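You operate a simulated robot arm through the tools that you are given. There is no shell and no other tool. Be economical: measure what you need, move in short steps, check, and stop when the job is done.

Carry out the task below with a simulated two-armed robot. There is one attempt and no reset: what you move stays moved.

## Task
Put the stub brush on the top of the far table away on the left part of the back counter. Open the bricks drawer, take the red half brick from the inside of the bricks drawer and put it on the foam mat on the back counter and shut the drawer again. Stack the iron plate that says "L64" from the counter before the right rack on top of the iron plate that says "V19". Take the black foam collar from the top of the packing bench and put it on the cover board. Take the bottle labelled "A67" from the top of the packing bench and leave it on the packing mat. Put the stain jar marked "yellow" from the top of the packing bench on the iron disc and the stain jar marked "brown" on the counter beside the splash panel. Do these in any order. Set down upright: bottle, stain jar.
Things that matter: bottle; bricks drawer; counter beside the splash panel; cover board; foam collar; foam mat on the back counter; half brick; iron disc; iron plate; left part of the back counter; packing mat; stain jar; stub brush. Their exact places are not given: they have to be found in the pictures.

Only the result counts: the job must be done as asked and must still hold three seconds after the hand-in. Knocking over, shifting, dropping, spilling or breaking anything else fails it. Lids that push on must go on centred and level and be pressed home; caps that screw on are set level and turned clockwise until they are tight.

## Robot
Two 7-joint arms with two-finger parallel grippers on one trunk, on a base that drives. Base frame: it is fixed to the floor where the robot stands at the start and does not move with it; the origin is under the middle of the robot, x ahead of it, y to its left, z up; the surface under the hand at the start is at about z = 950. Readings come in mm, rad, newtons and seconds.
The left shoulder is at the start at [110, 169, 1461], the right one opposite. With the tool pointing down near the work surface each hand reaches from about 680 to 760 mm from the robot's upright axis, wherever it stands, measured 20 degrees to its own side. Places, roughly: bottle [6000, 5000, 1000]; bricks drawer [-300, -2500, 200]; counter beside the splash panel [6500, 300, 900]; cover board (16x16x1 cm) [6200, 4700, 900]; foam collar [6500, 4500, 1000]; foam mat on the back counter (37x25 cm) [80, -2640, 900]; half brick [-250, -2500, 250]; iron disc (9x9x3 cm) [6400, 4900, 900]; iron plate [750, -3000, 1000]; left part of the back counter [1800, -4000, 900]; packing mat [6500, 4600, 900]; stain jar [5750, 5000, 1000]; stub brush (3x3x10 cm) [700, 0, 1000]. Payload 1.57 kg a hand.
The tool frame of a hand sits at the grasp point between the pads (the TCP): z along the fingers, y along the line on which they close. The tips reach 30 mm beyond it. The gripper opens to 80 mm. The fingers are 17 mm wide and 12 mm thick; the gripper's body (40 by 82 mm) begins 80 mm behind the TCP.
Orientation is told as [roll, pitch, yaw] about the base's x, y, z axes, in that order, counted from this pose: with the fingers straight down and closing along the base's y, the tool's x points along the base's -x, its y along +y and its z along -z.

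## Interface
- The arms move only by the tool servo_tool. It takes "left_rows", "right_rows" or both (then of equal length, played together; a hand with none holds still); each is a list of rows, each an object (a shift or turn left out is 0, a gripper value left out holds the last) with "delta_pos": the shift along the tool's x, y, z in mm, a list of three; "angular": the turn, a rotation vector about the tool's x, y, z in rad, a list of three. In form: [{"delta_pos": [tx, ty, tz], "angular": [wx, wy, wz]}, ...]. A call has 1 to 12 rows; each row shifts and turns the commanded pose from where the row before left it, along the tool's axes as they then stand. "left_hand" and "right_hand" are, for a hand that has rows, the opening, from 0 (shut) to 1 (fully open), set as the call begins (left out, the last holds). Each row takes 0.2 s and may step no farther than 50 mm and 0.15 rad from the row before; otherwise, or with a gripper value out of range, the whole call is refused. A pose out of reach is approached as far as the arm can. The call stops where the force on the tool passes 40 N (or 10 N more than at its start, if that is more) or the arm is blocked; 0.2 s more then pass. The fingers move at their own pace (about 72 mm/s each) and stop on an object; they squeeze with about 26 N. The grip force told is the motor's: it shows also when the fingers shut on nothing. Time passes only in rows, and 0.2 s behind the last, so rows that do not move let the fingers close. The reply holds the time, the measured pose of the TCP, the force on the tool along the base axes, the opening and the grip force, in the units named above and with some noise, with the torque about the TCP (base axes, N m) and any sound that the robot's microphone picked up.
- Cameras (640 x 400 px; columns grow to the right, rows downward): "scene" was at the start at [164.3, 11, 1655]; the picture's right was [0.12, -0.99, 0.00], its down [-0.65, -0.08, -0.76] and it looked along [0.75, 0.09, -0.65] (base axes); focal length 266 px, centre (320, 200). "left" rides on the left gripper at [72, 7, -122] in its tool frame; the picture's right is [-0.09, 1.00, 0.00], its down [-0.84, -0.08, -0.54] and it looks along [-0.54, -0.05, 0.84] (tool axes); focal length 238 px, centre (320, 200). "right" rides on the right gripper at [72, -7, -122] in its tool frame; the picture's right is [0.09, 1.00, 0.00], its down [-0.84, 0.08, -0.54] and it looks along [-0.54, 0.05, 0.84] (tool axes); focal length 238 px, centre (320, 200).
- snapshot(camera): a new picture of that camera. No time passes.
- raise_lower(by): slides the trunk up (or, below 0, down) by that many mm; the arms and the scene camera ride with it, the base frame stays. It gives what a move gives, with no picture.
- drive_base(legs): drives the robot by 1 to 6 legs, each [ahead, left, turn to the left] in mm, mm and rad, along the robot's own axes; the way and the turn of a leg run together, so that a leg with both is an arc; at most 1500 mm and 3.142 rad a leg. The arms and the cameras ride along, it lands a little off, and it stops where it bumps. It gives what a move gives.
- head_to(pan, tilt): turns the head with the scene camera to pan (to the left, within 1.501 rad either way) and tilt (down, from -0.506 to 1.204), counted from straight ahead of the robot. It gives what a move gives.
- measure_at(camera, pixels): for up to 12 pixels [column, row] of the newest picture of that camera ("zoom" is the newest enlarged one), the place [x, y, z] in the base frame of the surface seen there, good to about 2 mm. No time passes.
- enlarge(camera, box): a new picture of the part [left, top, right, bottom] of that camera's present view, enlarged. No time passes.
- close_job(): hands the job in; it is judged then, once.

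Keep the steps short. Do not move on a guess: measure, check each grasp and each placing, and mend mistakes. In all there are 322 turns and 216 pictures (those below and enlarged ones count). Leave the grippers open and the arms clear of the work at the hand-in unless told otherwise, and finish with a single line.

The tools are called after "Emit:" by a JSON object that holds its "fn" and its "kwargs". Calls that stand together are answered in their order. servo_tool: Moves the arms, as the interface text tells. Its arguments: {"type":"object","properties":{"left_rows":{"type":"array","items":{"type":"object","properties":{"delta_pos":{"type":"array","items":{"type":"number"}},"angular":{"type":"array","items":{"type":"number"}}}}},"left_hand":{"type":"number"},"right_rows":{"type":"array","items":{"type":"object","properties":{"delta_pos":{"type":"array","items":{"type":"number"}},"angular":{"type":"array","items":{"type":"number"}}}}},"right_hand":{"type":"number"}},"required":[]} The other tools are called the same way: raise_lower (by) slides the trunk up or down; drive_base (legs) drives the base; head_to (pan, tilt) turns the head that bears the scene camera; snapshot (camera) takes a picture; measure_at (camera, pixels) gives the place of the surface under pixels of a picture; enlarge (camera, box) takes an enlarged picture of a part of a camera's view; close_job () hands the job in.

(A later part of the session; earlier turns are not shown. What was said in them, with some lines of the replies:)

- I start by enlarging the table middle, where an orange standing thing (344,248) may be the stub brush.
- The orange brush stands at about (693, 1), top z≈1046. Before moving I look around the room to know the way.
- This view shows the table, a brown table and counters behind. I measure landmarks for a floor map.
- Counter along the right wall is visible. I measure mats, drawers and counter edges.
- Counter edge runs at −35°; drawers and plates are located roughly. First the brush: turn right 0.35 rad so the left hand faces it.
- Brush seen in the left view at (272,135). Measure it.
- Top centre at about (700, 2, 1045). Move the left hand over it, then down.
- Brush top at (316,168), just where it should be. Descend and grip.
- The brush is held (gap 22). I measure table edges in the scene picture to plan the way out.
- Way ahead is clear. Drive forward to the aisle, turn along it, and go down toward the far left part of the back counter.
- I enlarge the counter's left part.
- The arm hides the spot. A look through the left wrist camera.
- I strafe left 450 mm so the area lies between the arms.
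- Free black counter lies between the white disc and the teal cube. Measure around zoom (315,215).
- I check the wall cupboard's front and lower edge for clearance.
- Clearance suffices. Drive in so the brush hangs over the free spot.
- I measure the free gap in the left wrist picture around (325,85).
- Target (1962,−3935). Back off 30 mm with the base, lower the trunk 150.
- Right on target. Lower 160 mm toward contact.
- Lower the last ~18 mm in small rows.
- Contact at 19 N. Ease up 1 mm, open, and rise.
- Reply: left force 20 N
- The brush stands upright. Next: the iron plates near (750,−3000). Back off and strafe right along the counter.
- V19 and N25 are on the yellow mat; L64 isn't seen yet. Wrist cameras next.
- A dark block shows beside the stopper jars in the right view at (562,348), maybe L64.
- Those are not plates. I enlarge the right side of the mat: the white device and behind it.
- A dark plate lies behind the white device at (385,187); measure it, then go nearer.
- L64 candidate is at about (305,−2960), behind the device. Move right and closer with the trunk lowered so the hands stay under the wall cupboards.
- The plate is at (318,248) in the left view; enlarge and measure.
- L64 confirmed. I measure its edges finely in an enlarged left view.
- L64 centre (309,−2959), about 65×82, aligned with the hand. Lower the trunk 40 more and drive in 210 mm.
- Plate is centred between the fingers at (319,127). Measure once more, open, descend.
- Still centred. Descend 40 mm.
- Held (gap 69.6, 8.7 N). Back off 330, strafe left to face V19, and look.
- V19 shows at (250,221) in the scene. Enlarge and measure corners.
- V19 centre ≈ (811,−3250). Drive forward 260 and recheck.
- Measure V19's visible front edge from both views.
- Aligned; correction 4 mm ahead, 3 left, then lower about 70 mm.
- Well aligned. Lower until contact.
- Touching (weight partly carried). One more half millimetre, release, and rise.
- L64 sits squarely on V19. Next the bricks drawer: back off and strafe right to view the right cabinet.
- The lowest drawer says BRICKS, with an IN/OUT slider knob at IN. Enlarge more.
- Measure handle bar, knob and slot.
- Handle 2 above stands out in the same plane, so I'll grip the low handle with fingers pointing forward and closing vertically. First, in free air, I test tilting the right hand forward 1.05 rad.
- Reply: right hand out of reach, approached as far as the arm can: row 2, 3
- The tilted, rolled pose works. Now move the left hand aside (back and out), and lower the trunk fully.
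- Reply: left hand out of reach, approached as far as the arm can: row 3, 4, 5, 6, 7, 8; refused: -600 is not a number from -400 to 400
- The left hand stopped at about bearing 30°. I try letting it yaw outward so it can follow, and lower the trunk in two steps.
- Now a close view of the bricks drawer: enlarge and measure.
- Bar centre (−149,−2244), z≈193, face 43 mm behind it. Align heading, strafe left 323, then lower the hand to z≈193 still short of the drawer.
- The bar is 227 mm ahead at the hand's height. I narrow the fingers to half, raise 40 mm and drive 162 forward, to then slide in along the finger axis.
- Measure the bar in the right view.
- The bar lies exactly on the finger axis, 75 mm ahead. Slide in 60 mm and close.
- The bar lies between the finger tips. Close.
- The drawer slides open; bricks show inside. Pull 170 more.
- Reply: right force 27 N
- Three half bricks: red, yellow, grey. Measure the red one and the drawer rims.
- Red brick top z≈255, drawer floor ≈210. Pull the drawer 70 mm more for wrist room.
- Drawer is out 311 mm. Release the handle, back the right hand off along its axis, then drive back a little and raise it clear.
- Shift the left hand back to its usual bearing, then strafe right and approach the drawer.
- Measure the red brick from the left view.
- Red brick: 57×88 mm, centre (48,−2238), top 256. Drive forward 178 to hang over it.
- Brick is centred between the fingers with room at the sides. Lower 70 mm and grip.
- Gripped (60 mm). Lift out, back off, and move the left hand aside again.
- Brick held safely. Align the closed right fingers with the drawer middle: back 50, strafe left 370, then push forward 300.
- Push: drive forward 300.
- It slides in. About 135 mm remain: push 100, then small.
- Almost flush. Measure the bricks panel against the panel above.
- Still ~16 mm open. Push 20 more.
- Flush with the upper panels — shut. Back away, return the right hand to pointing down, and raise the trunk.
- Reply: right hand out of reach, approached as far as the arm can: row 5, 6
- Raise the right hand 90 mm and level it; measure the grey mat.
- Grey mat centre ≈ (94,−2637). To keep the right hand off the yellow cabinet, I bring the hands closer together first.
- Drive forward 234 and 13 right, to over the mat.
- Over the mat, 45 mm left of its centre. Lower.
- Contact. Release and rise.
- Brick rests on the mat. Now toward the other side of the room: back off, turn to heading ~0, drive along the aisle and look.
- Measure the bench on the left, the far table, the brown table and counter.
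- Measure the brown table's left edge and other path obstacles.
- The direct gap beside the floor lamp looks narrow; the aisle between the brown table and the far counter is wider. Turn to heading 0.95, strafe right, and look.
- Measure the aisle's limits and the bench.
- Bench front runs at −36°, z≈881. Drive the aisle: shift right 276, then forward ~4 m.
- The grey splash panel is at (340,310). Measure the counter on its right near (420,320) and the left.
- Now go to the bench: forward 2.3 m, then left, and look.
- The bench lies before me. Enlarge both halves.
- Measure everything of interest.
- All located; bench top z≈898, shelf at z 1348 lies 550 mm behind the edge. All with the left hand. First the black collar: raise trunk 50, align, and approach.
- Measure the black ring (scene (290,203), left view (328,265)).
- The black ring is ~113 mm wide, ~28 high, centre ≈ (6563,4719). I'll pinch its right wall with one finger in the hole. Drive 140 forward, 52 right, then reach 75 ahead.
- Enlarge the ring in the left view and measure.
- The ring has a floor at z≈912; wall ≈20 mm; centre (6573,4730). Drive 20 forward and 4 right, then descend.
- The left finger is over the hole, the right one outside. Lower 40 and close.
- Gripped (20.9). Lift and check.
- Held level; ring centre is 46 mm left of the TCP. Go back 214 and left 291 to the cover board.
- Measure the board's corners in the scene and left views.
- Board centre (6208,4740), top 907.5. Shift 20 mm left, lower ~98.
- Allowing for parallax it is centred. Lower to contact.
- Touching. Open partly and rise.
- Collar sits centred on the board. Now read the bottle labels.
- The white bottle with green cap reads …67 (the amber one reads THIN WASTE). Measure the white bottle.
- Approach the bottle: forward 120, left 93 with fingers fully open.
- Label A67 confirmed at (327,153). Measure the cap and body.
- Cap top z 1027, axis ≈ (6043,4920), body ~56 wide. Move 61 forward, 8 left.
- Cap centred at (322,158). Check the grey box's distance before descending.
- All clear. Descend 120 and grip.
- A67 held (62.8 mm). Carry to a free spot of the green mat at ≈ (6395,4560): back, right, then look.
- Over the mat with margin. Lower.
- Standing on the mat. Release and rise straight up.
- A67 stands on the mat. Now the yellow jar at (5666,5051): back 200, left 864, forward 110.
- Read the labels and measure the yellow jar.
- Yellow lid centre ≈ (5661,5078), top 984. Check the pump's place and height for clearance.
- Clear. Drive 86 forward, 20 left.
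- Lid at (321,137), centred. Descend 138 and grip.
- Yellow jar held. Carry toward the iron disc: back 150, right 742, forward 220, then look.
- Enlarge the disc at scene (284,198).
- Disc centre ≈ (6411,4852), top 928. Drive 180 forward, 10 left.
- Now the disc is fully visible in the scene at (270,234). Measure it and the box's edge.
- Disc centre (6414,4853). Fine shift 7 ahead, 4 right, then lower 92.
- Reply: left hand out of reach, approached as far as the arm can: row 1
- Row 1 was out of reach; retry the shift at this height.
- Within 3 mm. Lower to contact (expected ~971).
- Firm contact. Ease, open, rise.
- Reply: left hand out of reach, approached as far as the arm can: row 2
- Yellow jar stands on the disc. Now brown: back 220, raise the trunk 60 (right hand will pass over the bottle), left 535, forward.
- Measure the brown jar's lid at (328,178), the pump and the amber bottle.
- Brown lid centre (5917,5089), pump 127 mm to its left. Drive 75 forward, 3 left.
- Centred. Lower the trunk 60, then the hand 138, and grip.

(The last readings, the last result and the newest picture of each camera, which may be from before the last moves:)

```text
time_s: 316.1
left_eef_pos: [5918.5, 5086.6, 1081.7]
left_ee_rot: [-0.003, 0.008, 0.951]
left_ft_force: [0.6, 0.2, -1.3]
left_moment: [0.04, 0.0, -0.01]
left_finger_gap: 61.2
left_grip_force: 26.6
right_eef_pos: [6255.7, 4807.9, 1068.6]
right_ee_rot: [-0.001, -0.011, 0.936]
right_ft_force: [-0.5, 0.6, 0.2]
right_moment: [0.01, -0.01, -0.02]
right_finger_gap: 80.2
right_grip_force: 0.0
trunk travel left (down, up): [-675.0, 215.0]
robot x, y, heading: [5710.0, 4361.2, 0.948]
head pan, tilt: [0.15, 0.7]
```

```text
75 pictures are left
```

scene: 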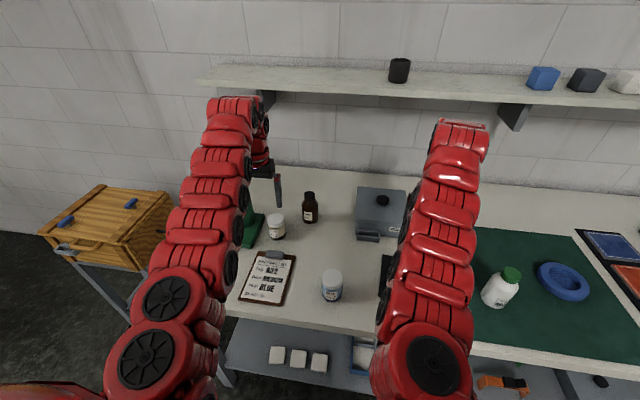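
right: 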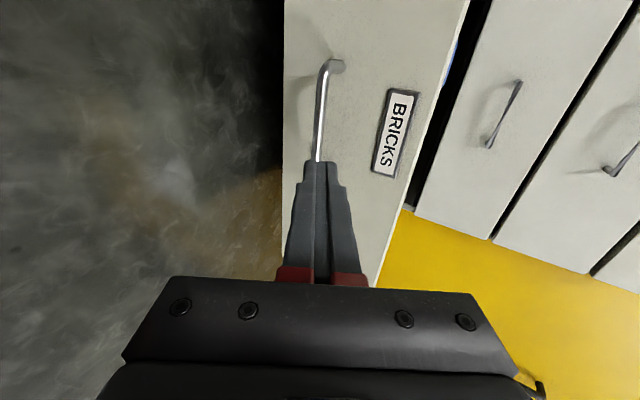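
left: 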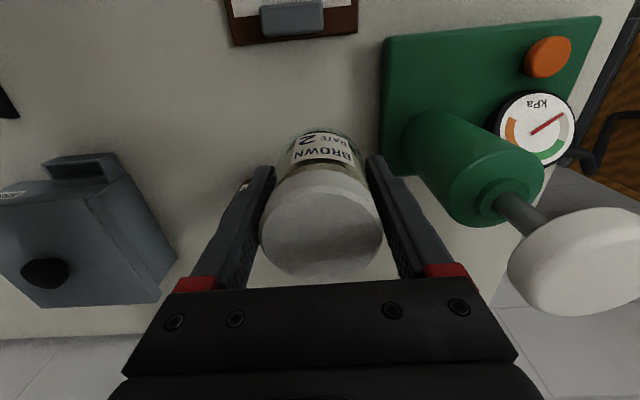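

Brown jar held. Back away 900, turn to face the far counter (heading −0.63) and drive toward the splash panel.

Emit:
{"fn": "drive_base", "kwargs": {"legs": [[-900, 0, 0], [0, 0, -1.576], [0, -950, 0], [0, -920, 0], [1300, 0, 0]]}}

Emit:
{"fn": "head_to", "kwargs": {"pan": 0.0, "tilt": 0.55}}

Emit:
{"fn": "snapshot", "kwargs": {"camera": "scene"}}

```text
time_s: 339.7
left_eef_pos: [5873.5, 1103.9, 1080.8]
left_ee_rot: [-0.001, 0.007, -0.657]
left_ft_force: [-0.4, -0.4, -3.0]
left_moment: [0.02, 0.02, -0.02]
left_finger_gap: 61.0
left_grip_force: 25.7
right_eef_pos: [5579.2, 777.5, 1068.9]
right_ee_rot: [-0.003, -0.013, -0.673]
right_ft_force: [-0.4, 0.2, -0.1]
right_moment: [0.02, -0.03, 0.0]
right_finger_gap: 80.1
right_grip_force: 0.0
trunk travel left (down, up): [-675.0, 215.0]
robot x, y, heading: [5150.7, 1338.0, -0.664]
head pan, tilt: [0.15, 0.7]
```

```text
time_s: 340.4
left_eef_pos: [5872.1, 1104.0, 1080.9]
left_ee_rot: [-0.001, 0.008, -0.661]
left_ft_force: [-0.9, -0.1, -3.5]
left_moment: [-0.02, 0.04, 0.02]
left_finger_gap: 61.0
left_grip_force: 26.5
right_eef_pos: [5578.5, 778.0, 1068.0]
right_ee_rot: [-0.003, -0.011, -0.674]
right_ft_force: [0.6, 0.7, -0.1]
right_moment: [0.02, 0.04, 0.01]
right_finger_gap: 79.8
right_grip_force: 0.1
trunk travel left (down, up): [-675.0, 215.0]
robot x, y, heading: [5153.1, 1339.9, -0.664]
head pan, tilt: [0.0, 0.55]
```

```text
74 pictures are left
```

scene: 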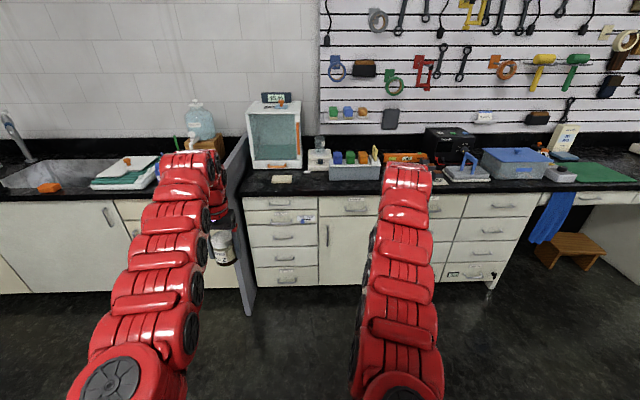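

Enlarge the counter right of the panel.

Emit:
{"fn": "enlarge", "kwargs": {"camera": "scene", "box": [220, 90, 420, 215]}}

Emit:
{"fn": "measure_at", "kwargs": {"camera": "scene", "pixels": [[255, 178], [280, 180], [300, 182], [262, 190], [320, 190], [252, 160], [300, 172], [318, 160], [355, 165], [242, 150], [305, 176]]}}

```text
3.20 times, centred on (320, 152) of scene
```

zoom: 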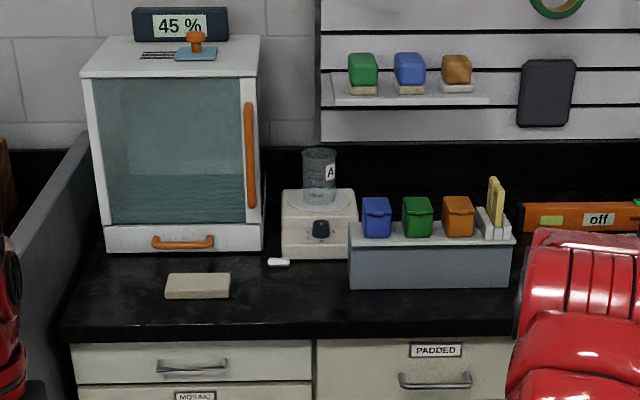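

```text
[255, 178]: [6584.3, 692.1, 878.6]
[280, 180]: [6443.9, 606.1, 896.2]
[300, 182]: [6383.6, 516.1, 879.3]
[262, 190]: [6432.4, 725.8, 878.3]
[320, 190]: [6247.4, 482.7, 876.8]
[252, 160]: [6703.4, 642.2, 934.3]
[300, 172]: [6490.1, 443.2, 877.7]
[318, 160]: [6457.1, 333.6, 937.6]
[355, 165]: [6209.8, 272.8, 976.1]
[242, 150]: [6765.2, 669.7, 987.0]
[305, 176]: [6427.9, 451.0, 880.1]
```

Free spot S ≈ (6382,482) between the tile and the grey crate. Move the right hand out of the way, align, strafe and approach 600.

Emit:
{"fn": "servo_tool", "kwargs": {"right_rows": [{"delta_pos": [17, -34, 0]}, {"delta_pos": [17, -34, 0]}, {"delta_pos": [17, -34, 0]}, {"delta_pos": [17, -34, 0]}, {"delta_pos": [17, -34, 0]}]}}

Emit:
{"fn": "drive_base", "kwargs": {"legs": [[0, -229, 0.036], [600, 0, 0]]}}

Emit:
{"fn": "head_to", "kwargs": {"pan": 0.1, "tilt": 0.65}}

Emit:
{"fn": "snapshot", "kwargs": {"camera": "scene"}}

Emit:
{"fn": "snapshot", "kwargs": {"camera": "left"}}

```text
time_s: 341.6
left_eef_pos: [5872.3, 1104.6, 1080.0]
left_ee_rot: [-0.003, 0.009, -0.66]
left_ft_force: [-0.2, -0.4, -2.9]
left_moment: [-0.01, 0.05, 0.0]
left_finger_gap: 61.0
left_grip_force: 26.0
right_eef_pos: [5439.8, 714.6, 1069.9]
right_ee_rot: [-0.004, -0.011, -0.675]
right_ft_force: [0.2, 0.2, 0.0]
right_moment: [-0.03, 0.0, 0.01]
right_finger_gap: 80.0
right_grip_force: 0.0
right hand out of reach, approached as far as the arm can: row 5
trunk travel left (down, up): [-675.0, 215.0]
robot x, y, heading: [5151.9, 1342.8, -0.659]
head pan, tilt: [0.0, 0.55]
```

```text
time_s: 346.4
left_eef_pos: [6229.4, 574.9, 1081.0]
left_ee_rot: [-0.001, 0.008, -0.642]
left_ft_force: [0.2, -0.8, -2.6]
left_moment: [0.0, -0.01, -0.03]
left_finger_gap: 61.1
left_grip_force: 25.9
right_eef_pos: [5805.8, 176.4, 1070.2]
right_ee_rot: [-0.003, -0.011, -0.656]
right_ft_force: [0.3, -0.8, -0.7]
right_moment: [-0.01, 0.01, -0.02]
right_finger_gap: 80.3
right_grip_force: 0.1
trunk travel left (down, up): [-675.0, 215.0]
robot x, y, heading: [5503.2, 797.1, -0.641]
head pan, tilt: [0.0, 0.55]
```

```text
time_s: 347.1
left_eef_pos: [6229.4, 574.8, 1079.7]
left_ee_rot: [-0.002, 0.01, -0.641]
left_ft_force: [-0.4, -0.1, -3.1]
left_moment: [-0.01, 0.04, 0.02]
left_finger_gap: 60.9
left_grip_force: 25.9
right_eef_pos: [5805.9, 177.1, 1071.7]
right_ee_rot: [-0.003, -0.012, -0.659]
right_ft_force: [-0.7, 0.4, 1.4]
right_moment: [-0.03, 0.01, 0.0]
right_finger_gap: 80.0
right_grip_force: 0.0
trunk travel left (down, up): [-675.0, 215.0]
robot x, y, heading: [5503.7, 799.0, -0.645]
head pan, tilt: [0.099, 0.649]
```

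```text
72 pictures are left
```

scene: 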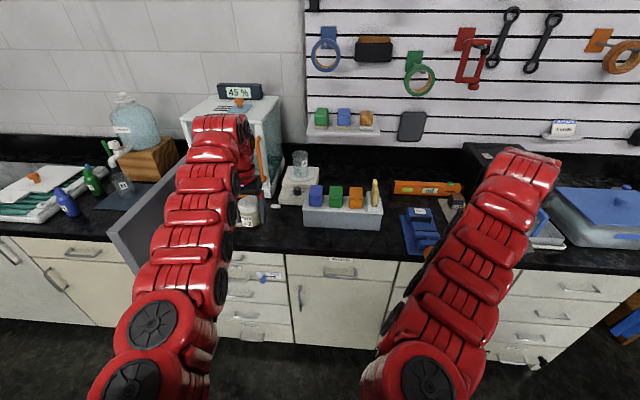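

```text
71 pictures are left
```

left: 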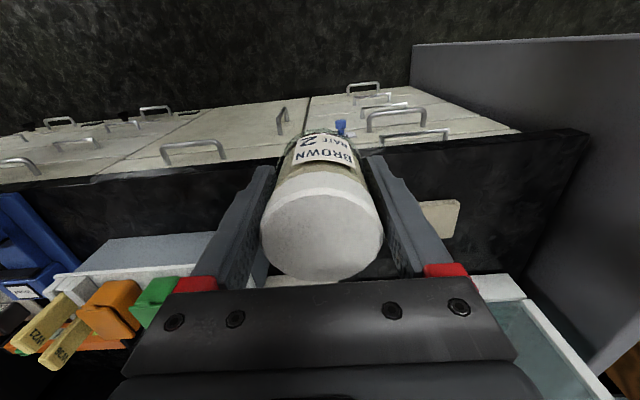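

Measure tile, crate and counter edge in the left view.

Emit:
{"fn": "measure_at", "kwargs": {"camera": "left", "pixels": [[424, 220], [440, 205], [250, 262], [200, 245], [120, 255], [300, 175], [230, 180], [420, 160]]}}

Emit:
{"fn": "measure_at", "kwargs": {"camera": "scene", "pixels": [[303, 222], [304, 205], [277, 208], [270, 235], [290, 238], [285, 225]]}}

```text
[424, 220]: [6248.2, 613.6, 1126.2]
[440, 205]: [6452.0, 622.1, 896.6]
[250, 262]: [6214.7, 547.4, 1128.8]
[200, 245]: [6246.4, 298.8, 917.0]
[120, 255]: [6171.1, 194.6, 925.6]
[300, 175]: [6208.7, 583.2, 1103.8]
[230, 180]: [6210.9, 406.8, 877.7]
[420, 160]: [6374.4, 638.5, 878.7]
```

```text
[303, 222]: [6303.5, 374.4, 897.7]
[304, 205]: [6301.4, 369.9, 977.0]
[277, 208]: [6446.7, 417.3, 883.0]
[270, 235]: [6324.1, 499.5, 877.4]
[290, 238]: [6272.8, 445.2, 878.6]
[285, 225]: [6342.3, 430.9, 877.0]
```

S is clear by >80 mm on all sides. Drive 178 forward, 17 left.

Emit:
{"fn": "drive_base", "kwargs": {"legs": [[172, 17, 0]]}}

Emit:
{"fn": "snapshot", "kwargs": {"camera": "left"}}

Emit:
{"fn": "snapshot", "kwargs": {"camera": "scene"}}

```text
time_s: 348.5
left_eef_pos: [6379.0, 481.9, 1080.7]
left_ee_rot: [-0.001, 0.008, -0.643]
left_ft_force: [-0.5, 0.7, -2.1]
left_moment: [0.05, 0.01, 0.01]
left_finger_gap: 61.0
left_grip_force: 25.8
right_eef_pos: [5952.9, 85.5, 1071.2]
right_ee_rot: [-0.003, -0.011, -0.656]
right_ft_force: [0.4, 0.4, 0.3]
right_moment: [-0.01, 0.01, 0.0]
right_finger_gap: 80.3
right_grip_force: 0.0
trunk travel left (down, up): [-675.0, 215.0]
robot x, y, heading: [5657.9, 706.3, -0.647]
head pan, tilt: [0.099, 0.649]
```

```text
70 pictures are left
```

left: 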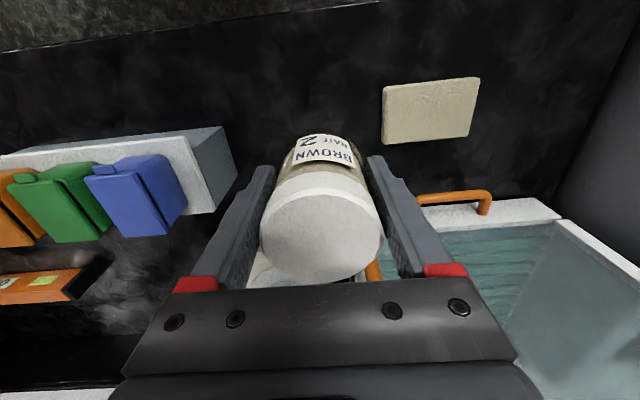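

```text
69 pictures are left
```

scene: 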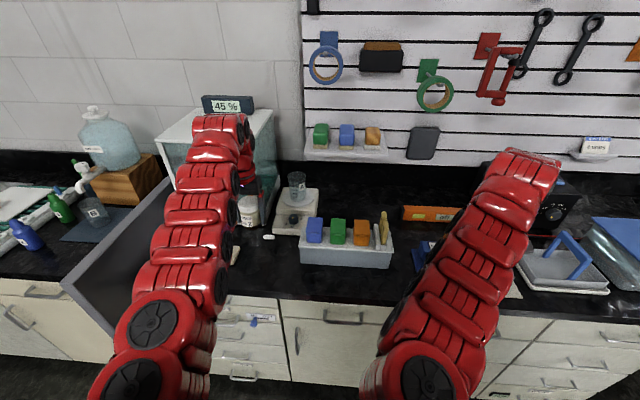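

Check the humidity box's distance from the hand.

Emit:
{"fn": "measure_at", "kwargs": {"camera": "left", "pixels": [[372, 268], [450, 198], [440, 230], [520, 212], [450, 290], [255, 270]]}}

Emit:
{"fn": "measure_at", "kwargs": {"camera": "scene", "pixels": [[262, 120], [270, 110], [275, 180], [262, 185], [290, 200]]}}

```text
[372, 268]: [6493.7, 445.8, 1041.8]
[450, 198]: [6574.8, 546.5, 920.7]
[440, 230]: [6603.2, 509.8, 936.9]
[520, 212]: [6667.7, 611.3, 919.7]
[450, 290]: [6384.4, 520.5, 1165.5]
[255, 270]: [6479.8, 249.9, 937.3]
```

```text
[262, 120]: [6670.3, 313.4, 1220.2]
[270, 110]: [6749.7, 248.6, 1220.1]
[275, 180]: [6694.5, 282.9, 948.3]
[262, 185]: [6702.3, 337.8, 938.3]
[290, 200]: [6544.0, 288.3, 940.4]
```

The box handle is 114 mm ahead — enough. Lower 150.

Emit:
{"fn": "servo_tool", "kwargs": {"left_rows": [{"delta_pos": [0, 0, 45]}, {"delta_pos": [0, 0, 45]}, {"delta_pos": [0, 0, 40]}, {"delta_pos": [0, 0, 16]}, {"delta_pos": [0, 0, 5]}]}}

Emit:
{"fn": "snapshot", "kwargs": {"camera": "left"}}

```text
time_s: 349.7
left_eef_pos: [6377.2, 483.4, 930.1]
left_ee_rot: [-0.001, 0.009, -0.642]
left_ft_force: [0.3, -0.6, -0.9]
left_moment: [0.01, 0.04, 0.0]
left_finger_gap: 61.1
left_grip_force: 26.4
right_eef_pos: [5953.4, 85.8, 1071.3]
right_ee_rot: [-0.003, -0.008, -0.659]
right_ft_force: [-0.6, 0.2, 0.7]
right_moment: [0.0, 0.01, 0.01]
right_finger_gap: 79.8
right_grip_force: 0.0
trunk travel left (down, up): [-675.0, 215.0]
robot x, y, heading: [5650.7, 705.4, -0.646]
head pan, tilt: [0.099, 0.649]
```

```text
68 pictures are left
```

left: 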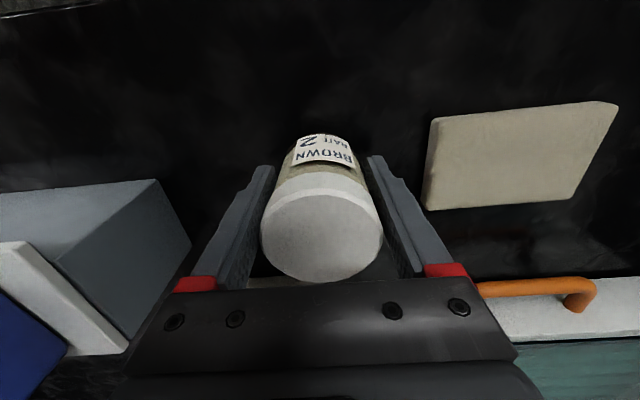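

Lower the last millimetres.

Emit:
{"fn": "servo_tool", "kwargs": {"left_rows": [{"delta_pos": [0, 0, 3]}, {"delta_pos": [0, 0, 2]}, {"delta_pos": [0, 0, 1]}, {"delta_pos": [0, 0, 1]}]}}

```text
time_s: 350.7
left_eef_pos: [6377.0, 483.5, 924.1]
left_ee_rot: [-0.004, 0.005, -0.642]
left_ft_force: [0.1, 0.4, 6.4]
left_moment: [0.28, -0.15, -0.03]
left_finger_gap: 60.9
left_grip_force: 25.9
right_eef_pos: [5953.6, 85.4, 1071.7]
right_ee_rot: [-0.001, -0.014, -0.657]
right_ft_force: [0.4, 0.1, 0.7]
right_moment: [0.01, 0.02, 0.0]
right_finger_gap: 79.9
right_grip_force: 0.2
trunk travel left (down, up): [-675.0, 215.0]
robot x, y, heading: [5654.1, 707.0, -0.641]
head pan, tilt: [0.099, 0.649]
```

Contact. Open and rise.

Emit:
{"fn": "servo_tool", "kwargs": {"left_rows": [{}, {}, {}], "left_hand": 1}}

Emit:
{"fn": "servo_tool", "kwargs": {"left_rows": [{"delta_pos": [0, 0, -30]}, {"delta_pos": [0, 0, -45]}, {"delta_pos": [0, 0, -45]}, {"delta_pos": [0, 0, -30]}]}}

Emit:
{"fn": "snapshot", "kwargs": {"camera": "left"}}

```text
time_s: 351.5
left_eef_pos: [6376.9, 483.1, 921.8]
left_ee_rot: [-0.002, 0.009, -0.643]
left_ft_force: [1.0, -0.1, 0.0]
left_moment: [-0.01, 0.05, 0.03]
left_finger_gap: 79.9
left_grip_force: 0.1
right_eef_pos: [5952.8, 86.1, 1071.2]
right_ee_rot: [-0.003, -0.01, -0.658]
right_ft_force: [0.0, 0.3, -0.1]
right_moment: [0.0, 0.0, 0.02]
right_finger_gap: 79.8
right_grip_force: 0.0
trunk travel left (down, up): [-675.0, 215.0]
robot x, y, heading: [5655.3, 707.5, -0.645]
head pan, tilt: [0.099, 0.649]
```

```text
time_s: 352.5
left_eef_pos: [6378.9, 483.4, 1071.4]
left_ee_rot: [-0.003, 0.007, -0.644]
left_ft_force: [0.9, -0.6, 0.2]
left_moment: [0.01, -0.02, -0.04]
left_finger_gap: 79.9
left_grip_force: 0.0
right_eef_pos: [5952.4, 85.8, 1071.5]
right_ee_rot: [-0.003, -0.012, -0.658]
right_ft_force: [-0.3, -0.5, 0.9]
right_moment: [-0.02, -0.02, 0.01]
right_finger_gap: 79.8
right_grip_force: 0.0
trunk travel left (down, up): [-675.0, 215.0]
robot x, y, heading: [5654.5, 704.1, -0.647]
head pan, tilt: [0.099, 0.649]
```

```text
67 pictures are left
```

left: 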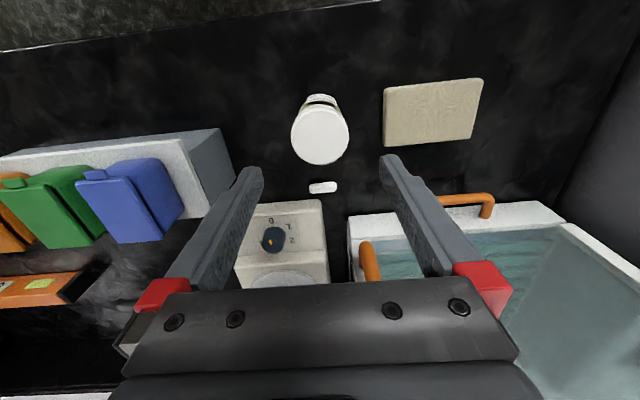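

The brown jar stands upright on the counter. Back away and take a last look.

Emit:
{"fn": "drive_base", "kwargs": {"legs": [[-500, 0, 0]]}}

Emit:
{"fn": "snapshot", "kwargs": {"camera": "scene"}}

Emit:
{"fn": "head_to", "kwargs": {"pan": 1.45, "tilt": 0.2}}

Emit:
{"fn": "enlarge", "kwargs": {"camera": "scene", "box": [160, 80, 480, 280]}}

```text
time_s: 355.5
left_eef_pos: [5978.8, 789.8, 1071.6]
left_ee_rot: [-0.002, 0.008, -0.632]
left_ft_force: [-0.6, 0.2, 0.1]
left_moment: [0.0, -0.01, -0.02]
left_finger_gap: 80.1
left_grip_force: 0.0
right_eef_pos: [5557.1, 388.1, 1071.6]
right_ee_rot: [-0.004, -0.01, -0.65]
right_ft_force: [0.5, 0.6, 0.3]
right_moment: [-0.03, -0.01, -0.02]
right_finger_gap: 80.4
right_grip_force: 0.1
trunk travel left (down, up): [-675.0, 215.0]
robot x, y, heading: [5252.3, 1006.6, -0.639]
head pan, tilt: [0.099, 0.649]
```

```text
66 pictures are left
```

scene: 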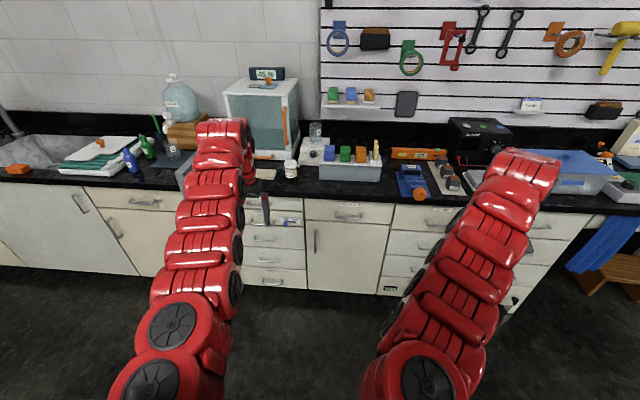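

```text
time_s: 357.0
left_eef_pos: [5979.1, 789.4, 1071.7]
left_ee_rot: [-0.001, 0.008, -0.633]
left_ft_force: [0.3, 0.2, 0.3]
left_moment: [0.02, 0.0, -0.01]
left_finger_gap: 80.4
left_grip_force: 0.0
right_eef_pos: [5557.1, 388.4, 1070.9]
right_ee_rot: [-0.004, -0.009, -0.651]
right_ft_force: [0.0, -0.2, -0.6]
right_moment: [-0.01, -0.01, -0.01]
right_finger_gap: 80.1
right_grip_force: 0.0
trunk travel left (down, up): [-675.0, 215.0]
robot x, y, heading: [5253.8, 1003.0, -0.639]
head pan, tilt: [1.45, 0.201]
```

```text
2.00 times, centred on (320, 180) of scene
```

zoom: 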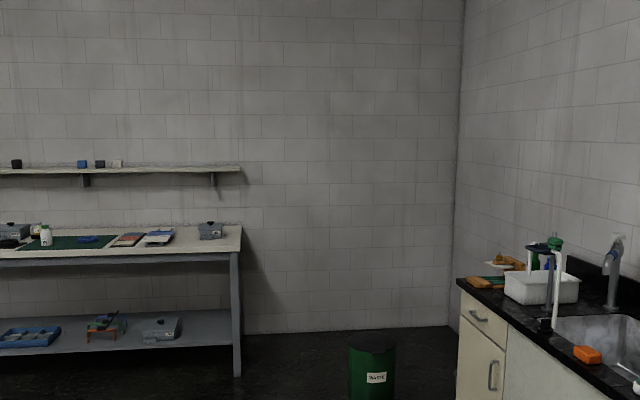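

Bottle, yellow jar and brown jar are upright, the hands are open and clear. Handing in.

Emit:
{"fn": "close_job", "kwargs": {}}

```text
The job is handed in.
```

I placed all seven things, shut the bricks drawer again, and handed the job in with both grippers open and clear of the work.
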